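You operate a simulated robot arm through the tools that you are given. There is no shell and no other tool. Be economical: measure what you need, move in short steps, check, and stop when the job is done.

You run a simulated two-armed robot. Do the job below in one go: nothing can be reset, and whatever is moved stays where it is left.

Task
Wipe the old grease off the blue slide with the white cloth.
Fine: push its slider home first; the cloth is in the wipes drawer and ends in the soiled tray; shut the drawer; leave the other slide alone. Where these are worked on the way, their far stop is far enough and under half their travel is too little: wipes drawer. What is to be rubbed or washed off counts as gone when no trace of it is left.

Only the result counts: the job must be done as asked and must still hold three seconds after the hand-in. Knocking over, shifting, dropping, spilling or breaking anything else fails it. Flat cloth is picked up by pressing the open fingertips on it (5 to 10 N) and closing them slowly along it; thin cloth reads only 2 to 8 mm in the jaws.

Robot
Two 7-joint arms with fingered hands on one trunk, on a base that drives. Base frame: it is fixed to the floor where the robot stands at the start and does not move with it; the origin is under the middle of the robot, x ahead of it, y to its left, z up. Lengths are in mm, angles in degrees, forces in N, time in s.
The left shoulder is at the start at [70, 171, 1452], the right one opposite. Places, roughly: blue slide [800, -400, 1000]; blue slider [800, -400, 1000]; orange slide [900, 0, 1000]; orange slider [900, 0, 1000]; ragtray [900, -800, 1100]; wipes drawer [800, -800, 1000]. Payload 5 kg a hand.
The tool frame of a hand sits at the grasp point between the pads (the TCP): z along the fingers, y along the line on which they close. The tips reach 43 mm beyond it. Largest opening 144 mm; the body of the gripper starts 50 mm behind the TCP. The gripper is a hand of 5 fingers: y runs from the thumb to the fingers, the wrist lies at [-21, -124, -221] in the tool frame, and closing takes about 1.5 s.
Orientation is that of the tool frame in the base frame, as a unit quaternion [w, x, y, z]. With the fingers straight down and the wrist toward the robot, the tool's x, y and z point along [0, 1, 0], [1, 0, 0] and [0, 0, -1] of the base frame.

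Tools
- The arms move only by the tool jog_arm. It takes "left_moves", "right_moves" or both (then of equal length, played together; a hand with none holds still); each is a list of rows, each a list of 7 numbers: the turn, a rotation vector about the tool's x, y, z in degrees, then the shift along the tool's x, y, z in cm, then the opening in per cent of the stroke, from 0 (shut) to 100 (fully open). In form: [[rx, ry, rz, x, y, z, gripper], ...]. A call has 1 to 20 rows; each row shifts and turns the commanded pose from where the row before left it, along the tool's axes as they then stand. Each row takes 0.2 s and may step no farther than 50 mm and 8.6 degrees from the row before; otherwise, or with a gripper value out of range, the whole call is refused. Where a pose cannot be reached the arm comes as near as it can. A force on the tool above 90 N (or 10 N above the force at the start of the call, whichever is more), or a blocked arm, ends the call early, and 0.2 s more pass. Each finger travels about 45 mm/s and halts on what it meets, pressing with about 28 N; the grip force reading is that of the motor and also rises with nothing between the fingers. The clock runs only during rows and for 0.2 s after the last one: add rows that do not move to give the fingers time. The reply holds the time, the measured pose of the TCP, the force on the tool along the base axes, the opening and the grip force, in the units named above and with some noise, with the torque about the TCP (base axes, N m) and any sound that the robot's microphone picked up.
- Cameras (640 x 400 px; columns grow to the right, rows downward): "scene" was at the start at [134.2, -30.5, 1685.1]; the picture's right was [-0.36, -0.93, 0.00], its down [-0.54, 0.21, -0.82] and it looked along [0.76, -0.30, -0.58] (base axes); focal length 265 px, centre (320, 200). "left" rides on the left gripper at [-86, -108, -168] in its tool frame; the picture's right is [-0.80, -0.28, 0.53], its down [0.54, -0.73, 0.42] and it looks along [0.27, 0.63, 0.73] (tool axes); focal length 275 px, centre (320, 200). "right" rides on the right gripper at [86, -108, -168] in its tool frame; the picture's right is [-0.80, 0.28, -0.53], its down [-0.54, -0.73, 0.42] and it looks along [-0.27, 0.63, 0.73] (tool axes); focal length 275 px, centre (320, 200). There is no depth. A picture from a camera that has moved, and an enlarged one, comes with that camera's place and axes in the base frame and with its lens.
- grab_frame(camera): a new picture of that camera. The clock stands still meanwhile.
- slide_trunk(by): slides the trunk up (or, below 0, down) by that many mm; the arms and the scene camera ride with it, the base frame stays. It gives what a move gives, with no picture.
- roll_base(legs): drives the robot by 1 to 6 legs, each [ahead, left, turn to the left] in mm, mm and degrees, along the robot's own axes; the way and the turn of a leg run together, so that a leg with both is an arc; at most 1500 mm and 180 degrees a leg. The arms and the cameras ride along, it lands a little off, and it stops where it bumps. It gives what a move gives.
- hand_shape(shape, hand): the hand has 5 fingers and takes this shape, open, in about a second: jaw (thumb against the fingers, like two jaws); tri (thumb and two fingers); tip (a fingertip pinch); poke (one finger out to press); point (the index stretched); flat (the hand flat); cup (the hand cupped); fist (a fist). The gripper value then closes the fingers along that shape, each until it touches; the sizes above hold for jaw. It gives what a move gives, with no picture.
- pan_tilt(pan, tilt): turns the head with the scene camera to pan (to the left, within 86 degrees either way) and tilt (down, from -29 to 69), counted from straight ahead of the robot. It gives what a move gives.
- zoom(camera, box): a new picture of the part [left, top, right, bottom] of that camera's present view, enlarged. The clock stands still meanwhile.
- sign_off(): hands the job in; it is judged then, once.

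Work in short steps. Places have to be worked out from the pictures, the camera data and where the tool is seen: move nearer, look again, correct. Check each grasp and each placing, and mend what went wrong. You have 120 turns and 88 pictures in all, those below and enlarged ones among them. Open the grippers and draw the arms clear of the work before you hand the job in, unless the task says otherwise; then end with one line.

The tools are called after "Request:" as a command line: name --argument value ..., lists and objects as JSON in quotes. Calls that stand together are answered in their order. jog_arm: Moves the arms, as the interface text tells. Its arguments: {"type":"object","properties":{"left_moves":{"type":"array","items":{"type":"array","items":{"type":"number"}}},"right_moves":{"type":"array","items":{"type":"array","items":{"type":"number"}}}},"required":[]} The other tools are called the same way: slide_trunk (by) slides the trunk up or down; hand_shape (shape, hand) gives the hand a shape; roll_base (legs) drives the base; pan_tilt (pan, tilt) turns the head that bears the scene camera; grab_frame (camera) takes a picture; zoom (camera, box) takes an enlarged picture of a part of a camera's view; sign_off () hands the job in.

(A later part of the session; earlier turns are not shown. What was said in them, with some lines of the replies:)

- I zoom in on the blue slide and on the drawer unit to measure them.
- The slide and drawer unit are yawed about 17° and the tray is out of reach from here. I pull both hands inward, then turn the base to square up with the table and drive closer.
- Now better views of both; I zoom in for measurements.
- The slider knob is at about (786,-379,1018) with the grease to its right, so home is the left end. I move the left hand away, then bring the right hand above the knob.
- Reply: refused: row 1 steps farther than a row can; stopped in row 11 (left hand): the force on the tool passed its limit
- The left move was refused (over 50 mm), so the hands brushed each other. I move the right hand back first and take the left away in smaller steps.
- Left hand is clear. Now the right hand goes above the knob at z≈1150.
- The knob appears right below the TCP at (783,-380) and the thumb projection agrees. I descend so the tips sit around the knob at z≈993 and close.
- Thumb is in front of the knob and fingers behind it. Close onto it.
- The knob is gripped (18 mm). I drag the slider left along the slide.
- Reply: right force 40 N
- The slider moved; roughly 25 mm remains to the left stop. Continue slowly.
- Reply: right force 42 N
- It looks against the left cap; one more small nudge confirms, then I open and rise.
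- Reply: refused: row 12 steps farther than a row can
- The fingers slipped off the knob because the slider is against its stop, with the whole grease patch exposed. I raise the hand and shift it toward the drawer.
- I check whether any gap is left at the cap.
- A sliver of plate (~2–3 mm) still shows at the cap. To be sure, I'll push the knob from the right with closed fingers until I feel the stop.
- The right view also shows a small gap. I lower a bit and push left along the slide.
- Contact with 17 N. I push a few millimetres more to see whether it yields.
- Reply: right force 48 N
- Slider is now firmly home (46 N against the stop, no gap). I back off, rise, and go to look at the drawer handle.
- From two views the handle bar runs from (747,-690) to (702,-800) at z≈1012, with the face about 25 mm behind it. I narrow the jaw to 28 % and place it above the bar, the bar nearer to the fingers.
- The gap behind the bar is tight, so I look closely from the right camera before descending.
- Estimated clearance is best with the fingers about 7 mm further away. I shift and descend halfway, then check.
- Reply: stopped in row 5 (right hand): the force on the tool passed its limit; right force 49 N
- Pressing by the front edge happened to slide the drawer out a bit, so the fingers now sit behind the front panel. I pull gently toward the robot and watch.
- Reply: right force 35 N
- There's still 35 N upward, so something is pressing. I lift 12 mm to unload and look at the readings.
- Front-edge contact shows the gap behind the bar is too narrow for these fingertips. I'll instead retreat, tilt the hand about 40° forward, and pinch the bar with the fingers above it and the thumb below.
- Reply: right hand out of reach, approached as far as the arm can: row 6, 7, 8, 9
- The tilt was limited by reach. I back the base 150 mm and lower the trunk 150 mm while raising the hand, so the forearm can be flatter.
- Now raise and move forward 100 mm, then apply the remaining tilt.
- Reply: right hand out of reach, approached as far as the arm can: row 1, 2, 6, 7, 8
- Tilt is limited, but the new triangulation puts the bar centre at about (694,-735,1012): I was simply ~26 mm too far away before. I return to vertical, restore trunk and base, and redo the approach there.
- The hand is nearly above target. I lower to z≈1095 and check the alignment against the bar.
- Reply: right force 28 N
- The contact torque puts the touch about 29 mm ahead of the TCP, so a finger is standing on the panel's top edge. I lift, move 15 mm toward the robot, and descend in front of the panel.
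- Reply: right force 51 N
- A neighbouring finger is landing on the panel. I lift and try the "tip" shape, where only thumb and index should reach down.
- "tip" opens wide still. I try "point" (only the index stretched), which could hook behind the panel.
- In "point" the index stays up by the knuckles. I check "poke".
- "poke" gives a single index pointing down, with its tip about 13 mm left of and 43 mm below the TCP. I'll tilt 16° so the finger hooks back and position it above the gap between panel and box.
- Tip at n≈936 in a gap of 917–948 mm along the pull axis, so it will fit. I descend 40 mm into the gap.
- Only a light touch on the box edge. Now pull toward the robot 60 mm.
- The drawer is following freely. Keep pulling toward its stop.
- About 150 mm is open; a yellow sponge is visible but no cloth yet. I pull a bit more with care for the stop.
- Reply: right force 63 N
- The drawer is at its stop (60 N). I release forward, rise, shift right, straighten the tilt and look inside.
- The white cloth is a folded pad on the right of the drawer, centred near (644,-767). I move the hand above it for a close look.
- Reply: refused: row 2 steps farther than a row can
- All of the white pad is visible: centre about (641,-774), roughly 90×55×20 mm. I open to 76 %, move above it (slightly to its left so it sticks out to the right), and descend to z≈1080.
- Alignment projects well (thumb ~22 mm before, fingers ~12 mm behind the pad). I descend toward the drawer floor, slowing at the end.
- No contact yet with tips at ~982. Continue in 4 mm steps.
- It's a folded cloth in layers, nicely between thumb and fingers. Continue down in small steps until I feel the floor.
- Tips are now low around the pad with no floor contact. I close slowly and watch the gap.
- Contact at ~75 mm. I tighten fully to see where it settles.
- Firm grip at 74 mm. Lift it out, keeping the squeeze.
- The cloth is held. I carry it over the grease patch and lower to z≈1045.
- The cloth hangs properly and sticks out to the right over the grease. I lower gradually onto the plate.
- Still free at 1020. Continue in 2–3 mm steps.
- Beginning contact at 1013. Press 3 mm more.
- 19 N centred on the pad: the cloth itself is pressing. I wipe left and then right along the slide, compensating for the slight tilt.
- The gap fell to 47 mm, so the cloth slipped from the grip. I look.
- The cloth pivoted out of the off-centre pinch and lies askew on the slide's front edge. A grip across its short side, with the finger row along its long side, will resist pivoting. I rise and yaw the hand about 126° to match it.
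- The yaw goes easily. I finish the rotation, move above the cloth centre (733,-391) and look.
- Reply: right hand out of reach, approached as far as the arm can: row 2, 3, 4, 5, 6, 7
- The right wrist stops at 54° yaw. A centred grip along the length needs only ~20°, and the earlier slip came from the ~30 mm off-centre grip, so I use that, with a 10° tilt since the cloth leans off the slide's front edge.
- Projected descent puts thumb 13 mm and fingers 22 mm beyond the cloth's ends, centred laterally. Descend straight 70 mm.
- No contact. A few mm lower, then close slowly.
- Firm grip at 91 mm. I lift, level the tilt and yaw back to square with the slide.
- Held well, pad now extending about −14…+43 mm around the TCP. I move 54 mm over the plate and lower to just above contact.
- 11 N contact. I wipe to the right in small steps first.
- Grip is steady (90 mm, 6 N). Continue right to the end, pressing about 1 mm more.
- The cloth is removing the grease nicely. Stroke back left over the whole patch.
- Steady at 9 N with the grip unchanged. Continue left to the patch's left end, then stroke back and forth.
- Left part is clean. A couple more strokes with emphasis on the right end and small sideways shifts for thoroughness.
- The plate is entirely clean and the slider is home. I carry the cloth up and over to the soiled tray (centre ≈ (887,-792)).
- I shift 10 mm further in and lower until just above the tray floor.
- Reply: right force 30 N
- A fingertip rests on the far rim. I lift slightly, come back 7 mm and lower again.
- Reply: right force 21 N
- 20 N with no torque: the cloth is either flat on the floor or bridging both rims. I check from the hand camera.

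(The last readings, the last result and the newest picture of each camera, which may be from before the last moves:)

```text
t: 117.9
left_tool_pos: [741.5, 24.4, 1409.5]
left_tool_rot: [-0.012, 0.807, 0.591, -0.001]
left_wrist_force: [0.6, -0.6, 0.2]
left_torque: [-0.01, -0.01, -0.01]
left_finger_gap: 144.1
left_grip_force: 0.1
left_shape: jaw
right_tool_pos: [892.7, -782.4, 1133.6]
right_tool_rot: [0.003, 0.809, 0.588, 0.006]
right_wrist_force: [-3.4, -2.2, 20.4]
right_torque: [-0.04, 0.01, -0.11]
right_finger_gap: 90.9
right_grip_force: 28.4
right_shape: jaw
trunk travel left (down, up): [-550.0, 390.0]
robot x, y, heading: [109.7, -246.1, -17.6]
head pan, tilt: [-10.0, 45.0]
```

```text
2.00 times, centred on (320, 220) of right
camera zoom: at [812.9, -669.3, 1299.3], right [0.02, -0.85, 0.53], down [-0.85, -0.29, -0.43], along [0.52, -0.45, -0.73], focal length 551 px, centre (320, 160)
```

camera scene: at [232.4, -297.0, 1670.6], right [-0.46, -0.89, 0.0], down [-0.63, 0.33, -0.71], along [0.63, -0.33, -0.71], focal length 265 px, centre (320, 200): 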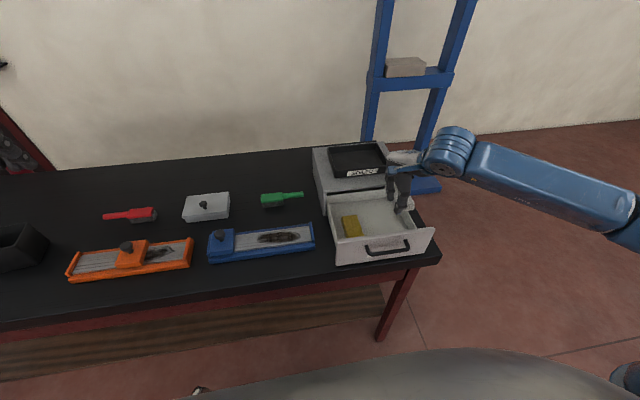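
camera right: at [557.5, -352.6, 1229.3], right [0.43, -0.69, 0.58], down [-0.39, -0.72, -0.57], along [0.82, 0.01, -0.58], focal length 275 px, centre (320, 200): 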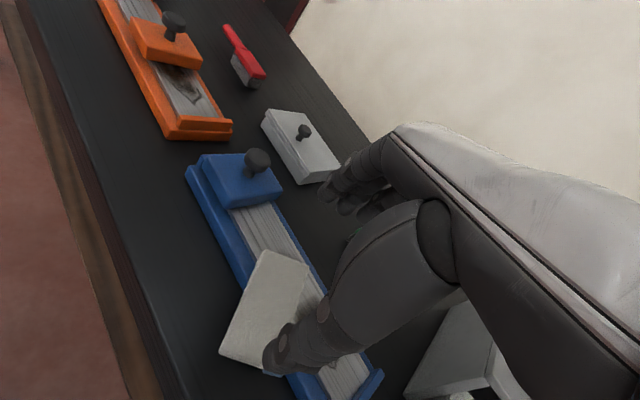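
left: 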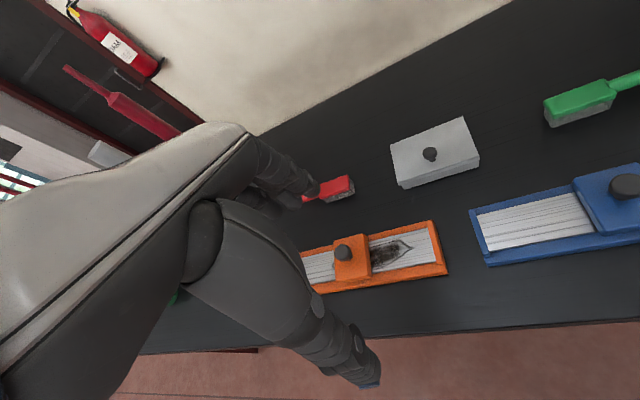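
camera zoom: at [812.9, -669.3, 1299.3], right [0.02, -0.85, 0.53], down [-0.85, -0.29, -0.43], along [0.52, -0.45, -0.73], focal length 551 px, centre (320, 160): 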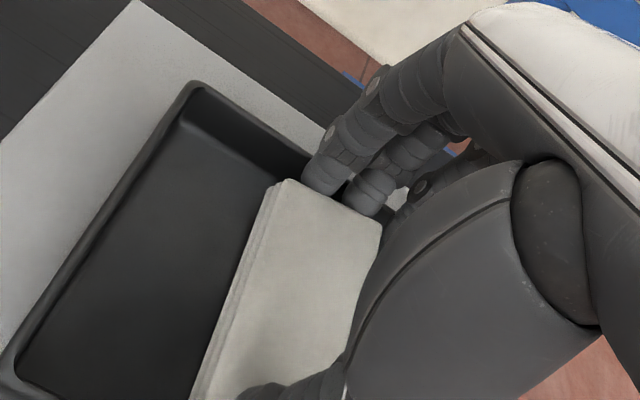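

The cloth lies in the tray. I ease the fingers open slightly, rise clear and then open fully.

Request:
jog_arm --right_moves '[[0, 0, 0, 0, 0, -0.2, 60], [0, 0, 0, 0, 0, 0, 66], [0, 0, 0, 0, 0, 0, 68], [0, 0, 0, 0, 0, 0, 68], [0, 0, 0, 0, 0, -0.5, 68], [0, 0, 0, 0, 0, -1.5, 68], [0, 0, 0, 0, 0, -3, 68], [0, 0, 0, 0, 0, -4, 80], [0, 0, 0, 0, -3, -3, 80], [0, 0, 0, 0, 0, 0, 80]]'

Request:
grab_frame --camera "scene"

```text
t: 120.1
left_tool_pos: [745.0, 24.8, 1407.7]
left_tool_rot: [-0.012, 0.807, 0.59, -0.001]
left_wrist_force: [-0.2, -0.3, -0.8]
left_torque: [0.01, 0.0, 0.03]
left_finger_gap: 143.9
left_grip_force: 0.1
left_shape: jaw
right_tool_pos: [862.5, -776.0, 1248.3]
right_tool_rot: [0.001, 0.808, 0.589, 0.004]
right_wrist_force: [0.4, -1.3, 0.1]
right_torque: [0.01, 0.01, -0.01]
right_finger_gap: 114.9
right_grip_force: 0.1
right_shape: jaw
trunk travel left (down, up): [-550.0, 390.0]
robot x, y, heading: [110.2, -246.4, -17.4]
head pan, tilt: [-10.0, 45.0]
```

```text
7 pictures are left
camera scene: at [232.2, -296.7, 1670.6], right [-0.46, -0.89, 0.0], down [-0.63, 0.33, -0.71], along [0.63, -0.33, -0.71], focal length 265 px, centre (320, 200)
```

scene: 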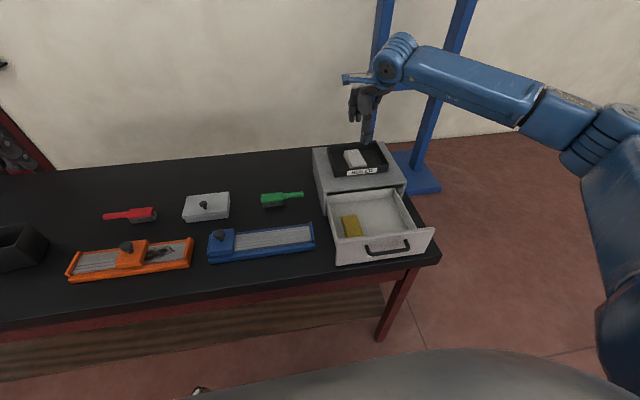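

The cloth is in the tray. To shut the drawer I back the base 100 mm for room, then bring the closed hand in front of the handle.

Request:
roll_base --legs '[[-100, 0, 0]]'

Request:
jog_arm --right_moves '[[0, 0, 0, 0, -4.7, 0, 50], [0, 0, 0, 0, -4.7, 0, 0], [0, 0, 0, 0, -4.7, 0, 0], [0, 0, 0, 0, -4.7, 0, 0], [0, 0, 0, 0, -4.7, 0, 0], [0, 0, 0, 0, -4.7, 0, 0], [0, 0, 0, 0, -4.7, 0, 0], [0, 0, 0, 0, 0, 4.5, 0], [0, 0, 0, 0, 0, 4.5, 0], [0, 0, 0, 0, 0, 4.5, 0], [0, 0, 0, 0, 0, 0, 0], [0, 0, 0, 0, 0, 0, 0]]'

```text
t: 121.3
left_tool_pos: [653.3, 52.0, 1406.9]
left_tool_rot: [-0.014, 0.807, 0.59, -0.003]
left_wrist_force: [0.2, -0.2, 0.0]
left_torque: [0.01, 0.02, 0.0]
left_finger_gap: 143.9
left_grip_force: 0.1
left_shape: jaw
right_tool_pos: [771.5, -745.4, 1246.4]
right_tool_rot: [0.0, 0.809, 0.588, 0.004]
right_wrist_force: [1.3, -0.2, -0.3]
right_torque: [0.02, 0.03, 0.01]
right_finger_gap: 115.1
right_grip_force: 0.0
right_shape: jaw
trunk travel left (down, up): [-550.0, 390.0]
robot x, y, heading: [15.1, -217.5, -17.9]
head pan, tilt: [-10.0, 45.0]
```

```text
t: 123.9
left_tool_pos: [650.3, 53.7, 1408.4]
left_tool_rot: [-0.012, 0.807, 0.59, -0.001]
left_wrist_force: [0.3, 0.2, -0.3]
left_torque: [-0.03, -0.01, 0.03]
left_finger_gap: 143.7
left_grip_force: 0.2
left_shape: jaw
right_tool_pos: [455.6, -643.4, 1111.1]
right_tool_rot: [0.001, 0.809, 0.588, 0.004]
right_wrist_force: [-0.2, 0.8, -0.1]
right_torque: [-0.01, -0.02, -0.01]
right_finger_gap: 0.0
right_grip_force: 28.1
right_shape: jaw
trunk travel left (down, up): [-550.0, 390.0]
robot x, y, heading: [16.7, -215.8, -17.6]
head pan, tilt: [-10.0, 45.0]
```

In front of the handle; I lower to z≈1030 and verify.

Request:
jog_arm --right_moves '[[0, 0, 0, 0, 0, 4, 0], [0, 0, 0, 0, 0, 4, 0], [0, 0, 0, 0, 0, 0, 0]]'

Request:
zoom --camera "scene" --box '[300, 150, 460, 270]'

```text
t: 124.7
left_tool_pos: [650.5, 53.7, 1407.1]
left_tool_rot: [-0.012, 0.808, 0.589, -0.001]
left_wrist_force: [0.5, 0.5, -0.5]
left_torque: [-0.04, -0.02, -0.02]
left_finger_gap: 143.6
left_grip_force: 0.0
left_shape: jaw
right_tool_pos: [457.0, -642.7, 1031.9]
right_tool_rot: [0.002, 0.809, 0.588, 0.004]
right_wrist_force: [-0.6, -0.4, 0.8]
right_torque: [-0.02, 0.01, 0.01]
right_finger_gap: 0.3
right_grip_force: 28.0
right_shape: jaw
trunk travel left (down, up): [-550.0, 390.0]
robot x, y, heading: [16.3, -215.7, -17.5]
head pan, tilt: [-10.0, 45.0]
```

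```text
3.33 times, centred on (380, 210) of scene
camera zoom: at [136.8, -266.3, 1670.7], right [-0.46, -0.89, 0.0], down [-0.63, 0.33, -0.71], along [0.63, -0.33, -0.71], focal length 884 px, centre (120, 167)
```

zoom: 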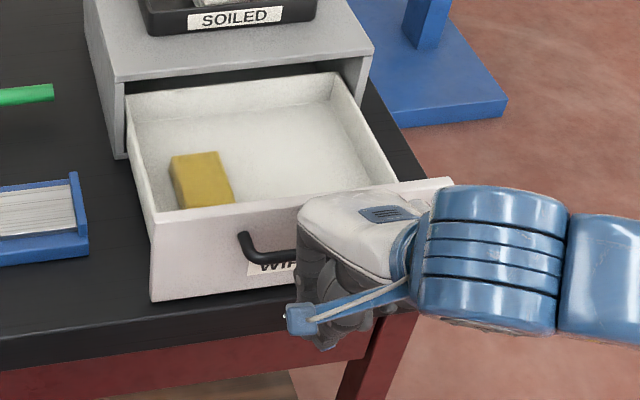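

Lined up with the handle. I push forward in moderate steps.

Request:
jog_arm --right_moves '[[0, 0, 0, 0, 1.5, 0, 0], [0, 0, 0, 0, 1.5, 0, 0], [0, 0, 0, 0, 1.5, 0, 0], [0, 0, 0, 0, 1.5, 0, 0], [0, 0, 0, 0, 1.5, 0, 0], [0, 0, 0, 0, 1.5, 0, 0], [0, 0, 0, 0, 1.5, 0, 0], [0, 0, 0, 0, 1.5, 0, 0], [0, 0, 0, 0, 0, 0, 0]]'

```text
t: 126.7
left_tool_pos: [649.4, 52.5, 1408.0]
left_tool_rot: [-0.013, 0.807, 0.59, -0.001]
left_wrist_force: [-0.1, 0.3, -0.6]
left_torque: [-0.01, 0.01, 0.04]
left_finger_gap: 143.8
left_grip_force: 0.0
left_shape: jaw
right_tool_pos: [571.9, -682.1, 1032.8]
right_tool_rot: [0.003, 0.809, 0.588, 0.003]
right_wrist_force: [-0.6, 1.2, -1.3]
right_torque: [0.01, 0.0, -0.02]
right_finger_gap: 0.0
right_grip_force: 28.3
right_shape: jaw
trunk travel left (down, up): [-550.0, 390.0]
robot x, y, heading: [14.5, -215.1, -17.4]
head pan, tilt: [-10.0, 45.0]
```

Forces are tiny, so it's sliding in. Continue.

Request:
jog_arm --right_moves '[[0, 0, 0, 0, 1.3, 0, 0], [0, 0, 0, 0, 1.3, 0, 0], [0, 0, 0, 0, 1.3, 0, 0], [0, 0, 0, 0, 1.3, 0, 0], [0, 0, 0, 0, 1.3, 0, 0], [0, 0, 0, 0, 1.3, 0, 0], [0, 0, 0, 0, 0, 0, 0]]'

Request:
zoom --camera "scene" --box '[300, 130, 460, 250]'

```text
t: 128.3
left_tool_pos: [649.8, 52.5, 1407.5]
left_tool_rot: [-0.013, 0.808, 0.59, 0.0]
left_wrist_force: [-0.1, -0.1, -0.5]
left_torque: [0.01, -0.04, 0.0]
left_finger_gap: 144.1
left_grip_force: 0.1
left_shape: jaw
right_tool_pos: [644.1, -704.4, 1033.8]
right_tool_rot: [0.001, 0.809, 0.588, 0.004]
right_wrist_force: [0.1, -1.7, -0.8]
right_torque: [-0.02, 0.02, 0.01]
right_finger_gap: 0.0
right_grip_force: 28.2
right_shape: jaw
trunk travel left (down, up): [-550.0, 390.0]
robot x, y, heading: [15.6, -216.7, -17.3]
head pan, tilt: [-10.0, 45.0]
```

```text
3.33 times, centred on (380, 190) of scene
camera zoom: at [137.2, -266.8, 1670.6], right [-0.46, -0.89, 0.0], down [-0.63, 0.33, -0.71], along [0.63, -0.33, -0.71], focal length 884 px, centre (120, 233)
```

zoom: 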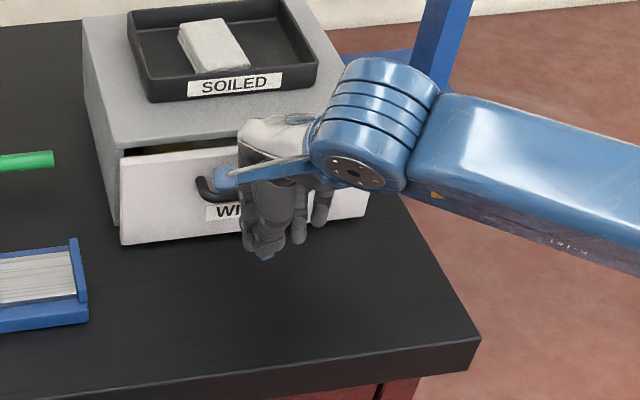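

About 35 mm left. Continue in 7 mm steps until resistance.

Request:
jog_arm --right_moves '[[0, 0, 0, 0, 0.8, 0, 0], [0, 0, 0, 0, 0.8, 0, 0], [0, 0, 0, 0, 0.7, 0, 0], [0, 0, 0, 0, 0.6, 0, 0], [0, 0, 0, 0, 0, 0, 0]]'

```text
t: 129.5
left_tool_pos: [648.6, 54.1, 1409.9]
left_tool_rot: [-0.012, 0.808, 0.589, -0.001]
left_wrist_force: [-0.5, -0.2, -0.2]
left_torque: [0.02, -0.02, 0.0]
left_finger_gap: 143.7
left_grip_force: 0.1
left_shape: jaw
right_tool_pos: [671.5, -713.7, 1034.7]
right_tool_rot: [0.001, 0.809, 0.588, 0.005]
right_wrist_force: [-10.5, 3.6, 4.6]
right_torque: [-0.12, -0.09, -0.22]
right_finger_gap: 0.0
right_grip_force: 27.6
right_shape: jaw
trunk travel left (down, up): [-550.0, 390.0]
robot x, y, heading: [18.3, -213.5, -17.6]
head pan, tilt: [-10.0, 45.0]
```

Resistance appears (11 N). A few more millimetres to seat it firmly.

Request:
jog_arm --right_moves '[[0, 0, 0, 0, 0.3, 0, 0], [0, 0, 0, 0, 0.3, 0, 0], [0, 0, 0, 0, 0, 0, 0]]'

Request:
zoom --camera "scene" --box '[310, 140, 406, 215]'

```text
t: 130.3
left_tool_pos: [647.0, 53.8, 1409.2]
left_tool_rot: [-0.012, 0.807, 0.59, -0.001]
left_wrist_force: [0.1, -0.3, 0.4]
left_torque: [-0.03, -0.02, -0.03]
left_finger_gap: 143.5
left_grip_force: 0.1
left_shape: jaw
right_tool_pos: [675.8, -715.5, 1034.5]
right_tool_rot: [0.002, 0.809, 0.588, 0.003]
right_wrist_force: [-19.2, 4.1, 6.6]
right_torque: [-0.13, -0.08, -0.41]
right_finger_gap: 0.0
right_grip_force: 28.2
right_shape: jaw
trunk travel left (down, up): [-550.0, 390.0]
robot x, y, heading: [15.5, -213.6, -17.8]
head pan, tilt: [-10.0, 45.0]
```

```text
5.33 times, centred on (358, 178) of scene
camera zoom: at [133.6, -265.5, 1671.0], right [-0.46, -0.89, 0.0], down [-0.62, 0.33, -0.71], along [0.63, -0.33, -0.71], focal length 1414 px, centre (117, 320)
```

zoom: 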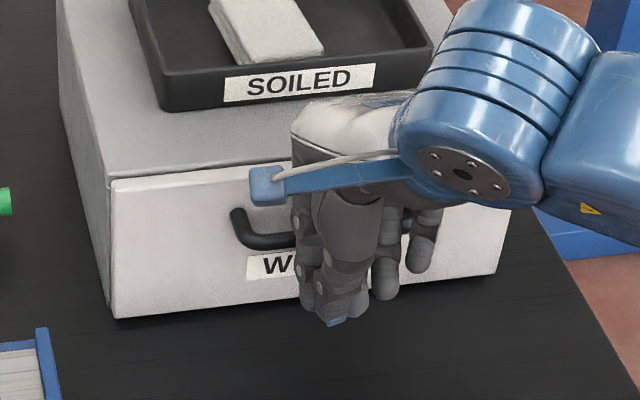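

Looks shut, but the force is rising softly; one more 6 mm push to confirm the stop.

Request:
jog_arm --right_moves '[[0, 0, 0, 0, 0.3, 0, 0], [0, 0, 0, 0, 0.3, 0, 0], [0, 0, 0, 0, 0, 0, 0]]'

```text
t: 131.1
left_tool_pos: [646.8, 55.8, 1408.6]
left_tool_rot: [-0.011, 0.807, 0.59, -0.001]
left_wrist_force: [-0.3, 0.0, 0.4]
left_torque: [0.0, -0.02, 0.01]
left_finger_gap: 143.9
left_grip_force: 0.1
left_shape: jaw
right_tool_pos: [681.2, -717.7, 1038.1]
right_tool_rot: [0.003, 0.809, 0.587, 0.005]
right_wrist_force: [-25.6, 6.5, 11.4]
right_torque: [-0.25, -0.09, -0.49]
right_finger_gap: 0.0
right_grip_force: 28.2
right_shape: jaw
trunk travel left (down, up): [-550.0, 390.0]
robot x, y, heading: [17.4, -218.3, -17.6]
head pan, tilt: [-10.0, 45.0]
```

The rest is finger compliance. I back off, rise, retract and take a look.

Request:
jog_arm --right_moves '[[0, 0, 0, 0, -2, 0, 0], [0, 0, 0, 0, -4, 0, 0], [0, 0, 0, 0, -4, 0, 0], [0, 0, 0, 0, -4, 0, 0], [0, 0, 0, 0, 0, -4.5, 0], [0, 0, 0, 0, 0, -4.5, 50], [0, 0, 0, 0, 0, -4.5, 100], [0, 0, 0, -4.5, 0, 0, 100], [0, 0, 0, -4.5, 0, 0, 100], [0, 0, 0, -4.5, 0, 0, 100], [0, 0, 0, 0, 0, 0, 100], [0, 0, 0, 0, 0, 0, 100]]'

Request:
zoom --camera "scene" --box '[310, 130, 406, 205]'

```text
t: 133.7
left_tool_pos: [649.9, 54.0, 1407.9]
left_tool_rot: [-0.012, 0.807, 0.59, -0.001]
left_wrist_force: [-0.5, -0.1, -0.3]
left_torque: [-0.01, 0.0, 0.01]
left_finger_gap: 143.9
left_grip_force: 0.0
left_shape: jaw
right_tool_pos: [509.2, -803.6, 1167.3]
right_tool_rot: [0.001, 0.809, 0.587, 0.004]
right_wrist_force: [1.0, 0.0, 0.9]
right_torque: [0.02, 0.02, 0.02]
right_finger_gap: 125.7
right_grip_force: 0.0
right_shape: jaw
trunk travel left (down, up): [-550.0, 390.0]
robot x, y, heading: [16.5, -215.6, -17.7]
head pan, tilt: [-10.0, 45.0]
```

```text
5.33 times, centred on (358, 168) of scene
camera zoom: at [137.4, -266.9, 1670.6], right [-0.46, -0.89, 0.0], down [-0.63, 0.33, -0.71], along [0.63, -0.33, -0.71], focal length 1414 px, centre (117, 373)
```

zoom: 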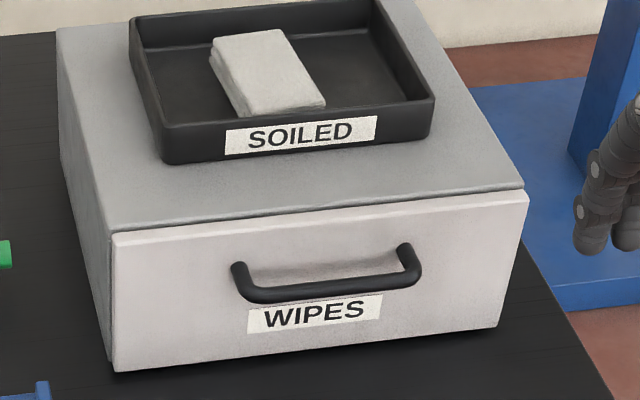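

The drawer is flush and the cloth lies in the tray. One last check of the blue slide.

Request:
zoom --camera "scene" --box '[190, 160, 318, 240]'

```text
5.00 times, centred on (254, 200) of scene
camera zoom: at [137.4, -266.9, 1670.6], right [-0.46, -0.89, 0.0], down [-0.63, 0.33, -0.71], along [0.63, -0.33, -0.71], focal length 1326 px, centre (650, 200)
```

zoom: 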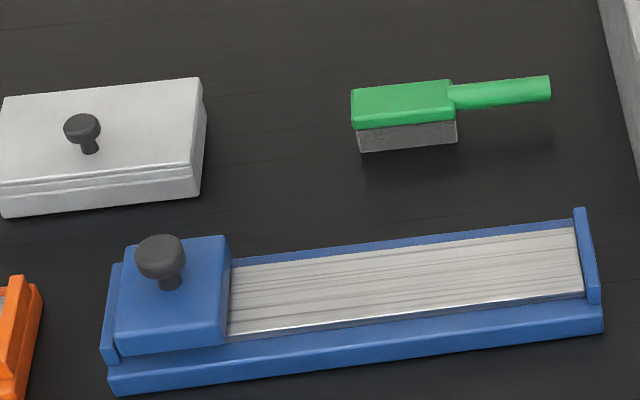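

The plate is clean, the slider is home, nothing else has moved, and the hands are clear and open. I hand the job in.

Request:
sign_off

```text
The job is handed in.
```

The job is done and handed in: the blue slider is home, no grease shows on the plate, the white cloth is in the soiled tray, the wipes drawer is shut, and I didn't touch the orange slide. The cloth slipped out of the grip once while wiping; I picked it up again and finished.
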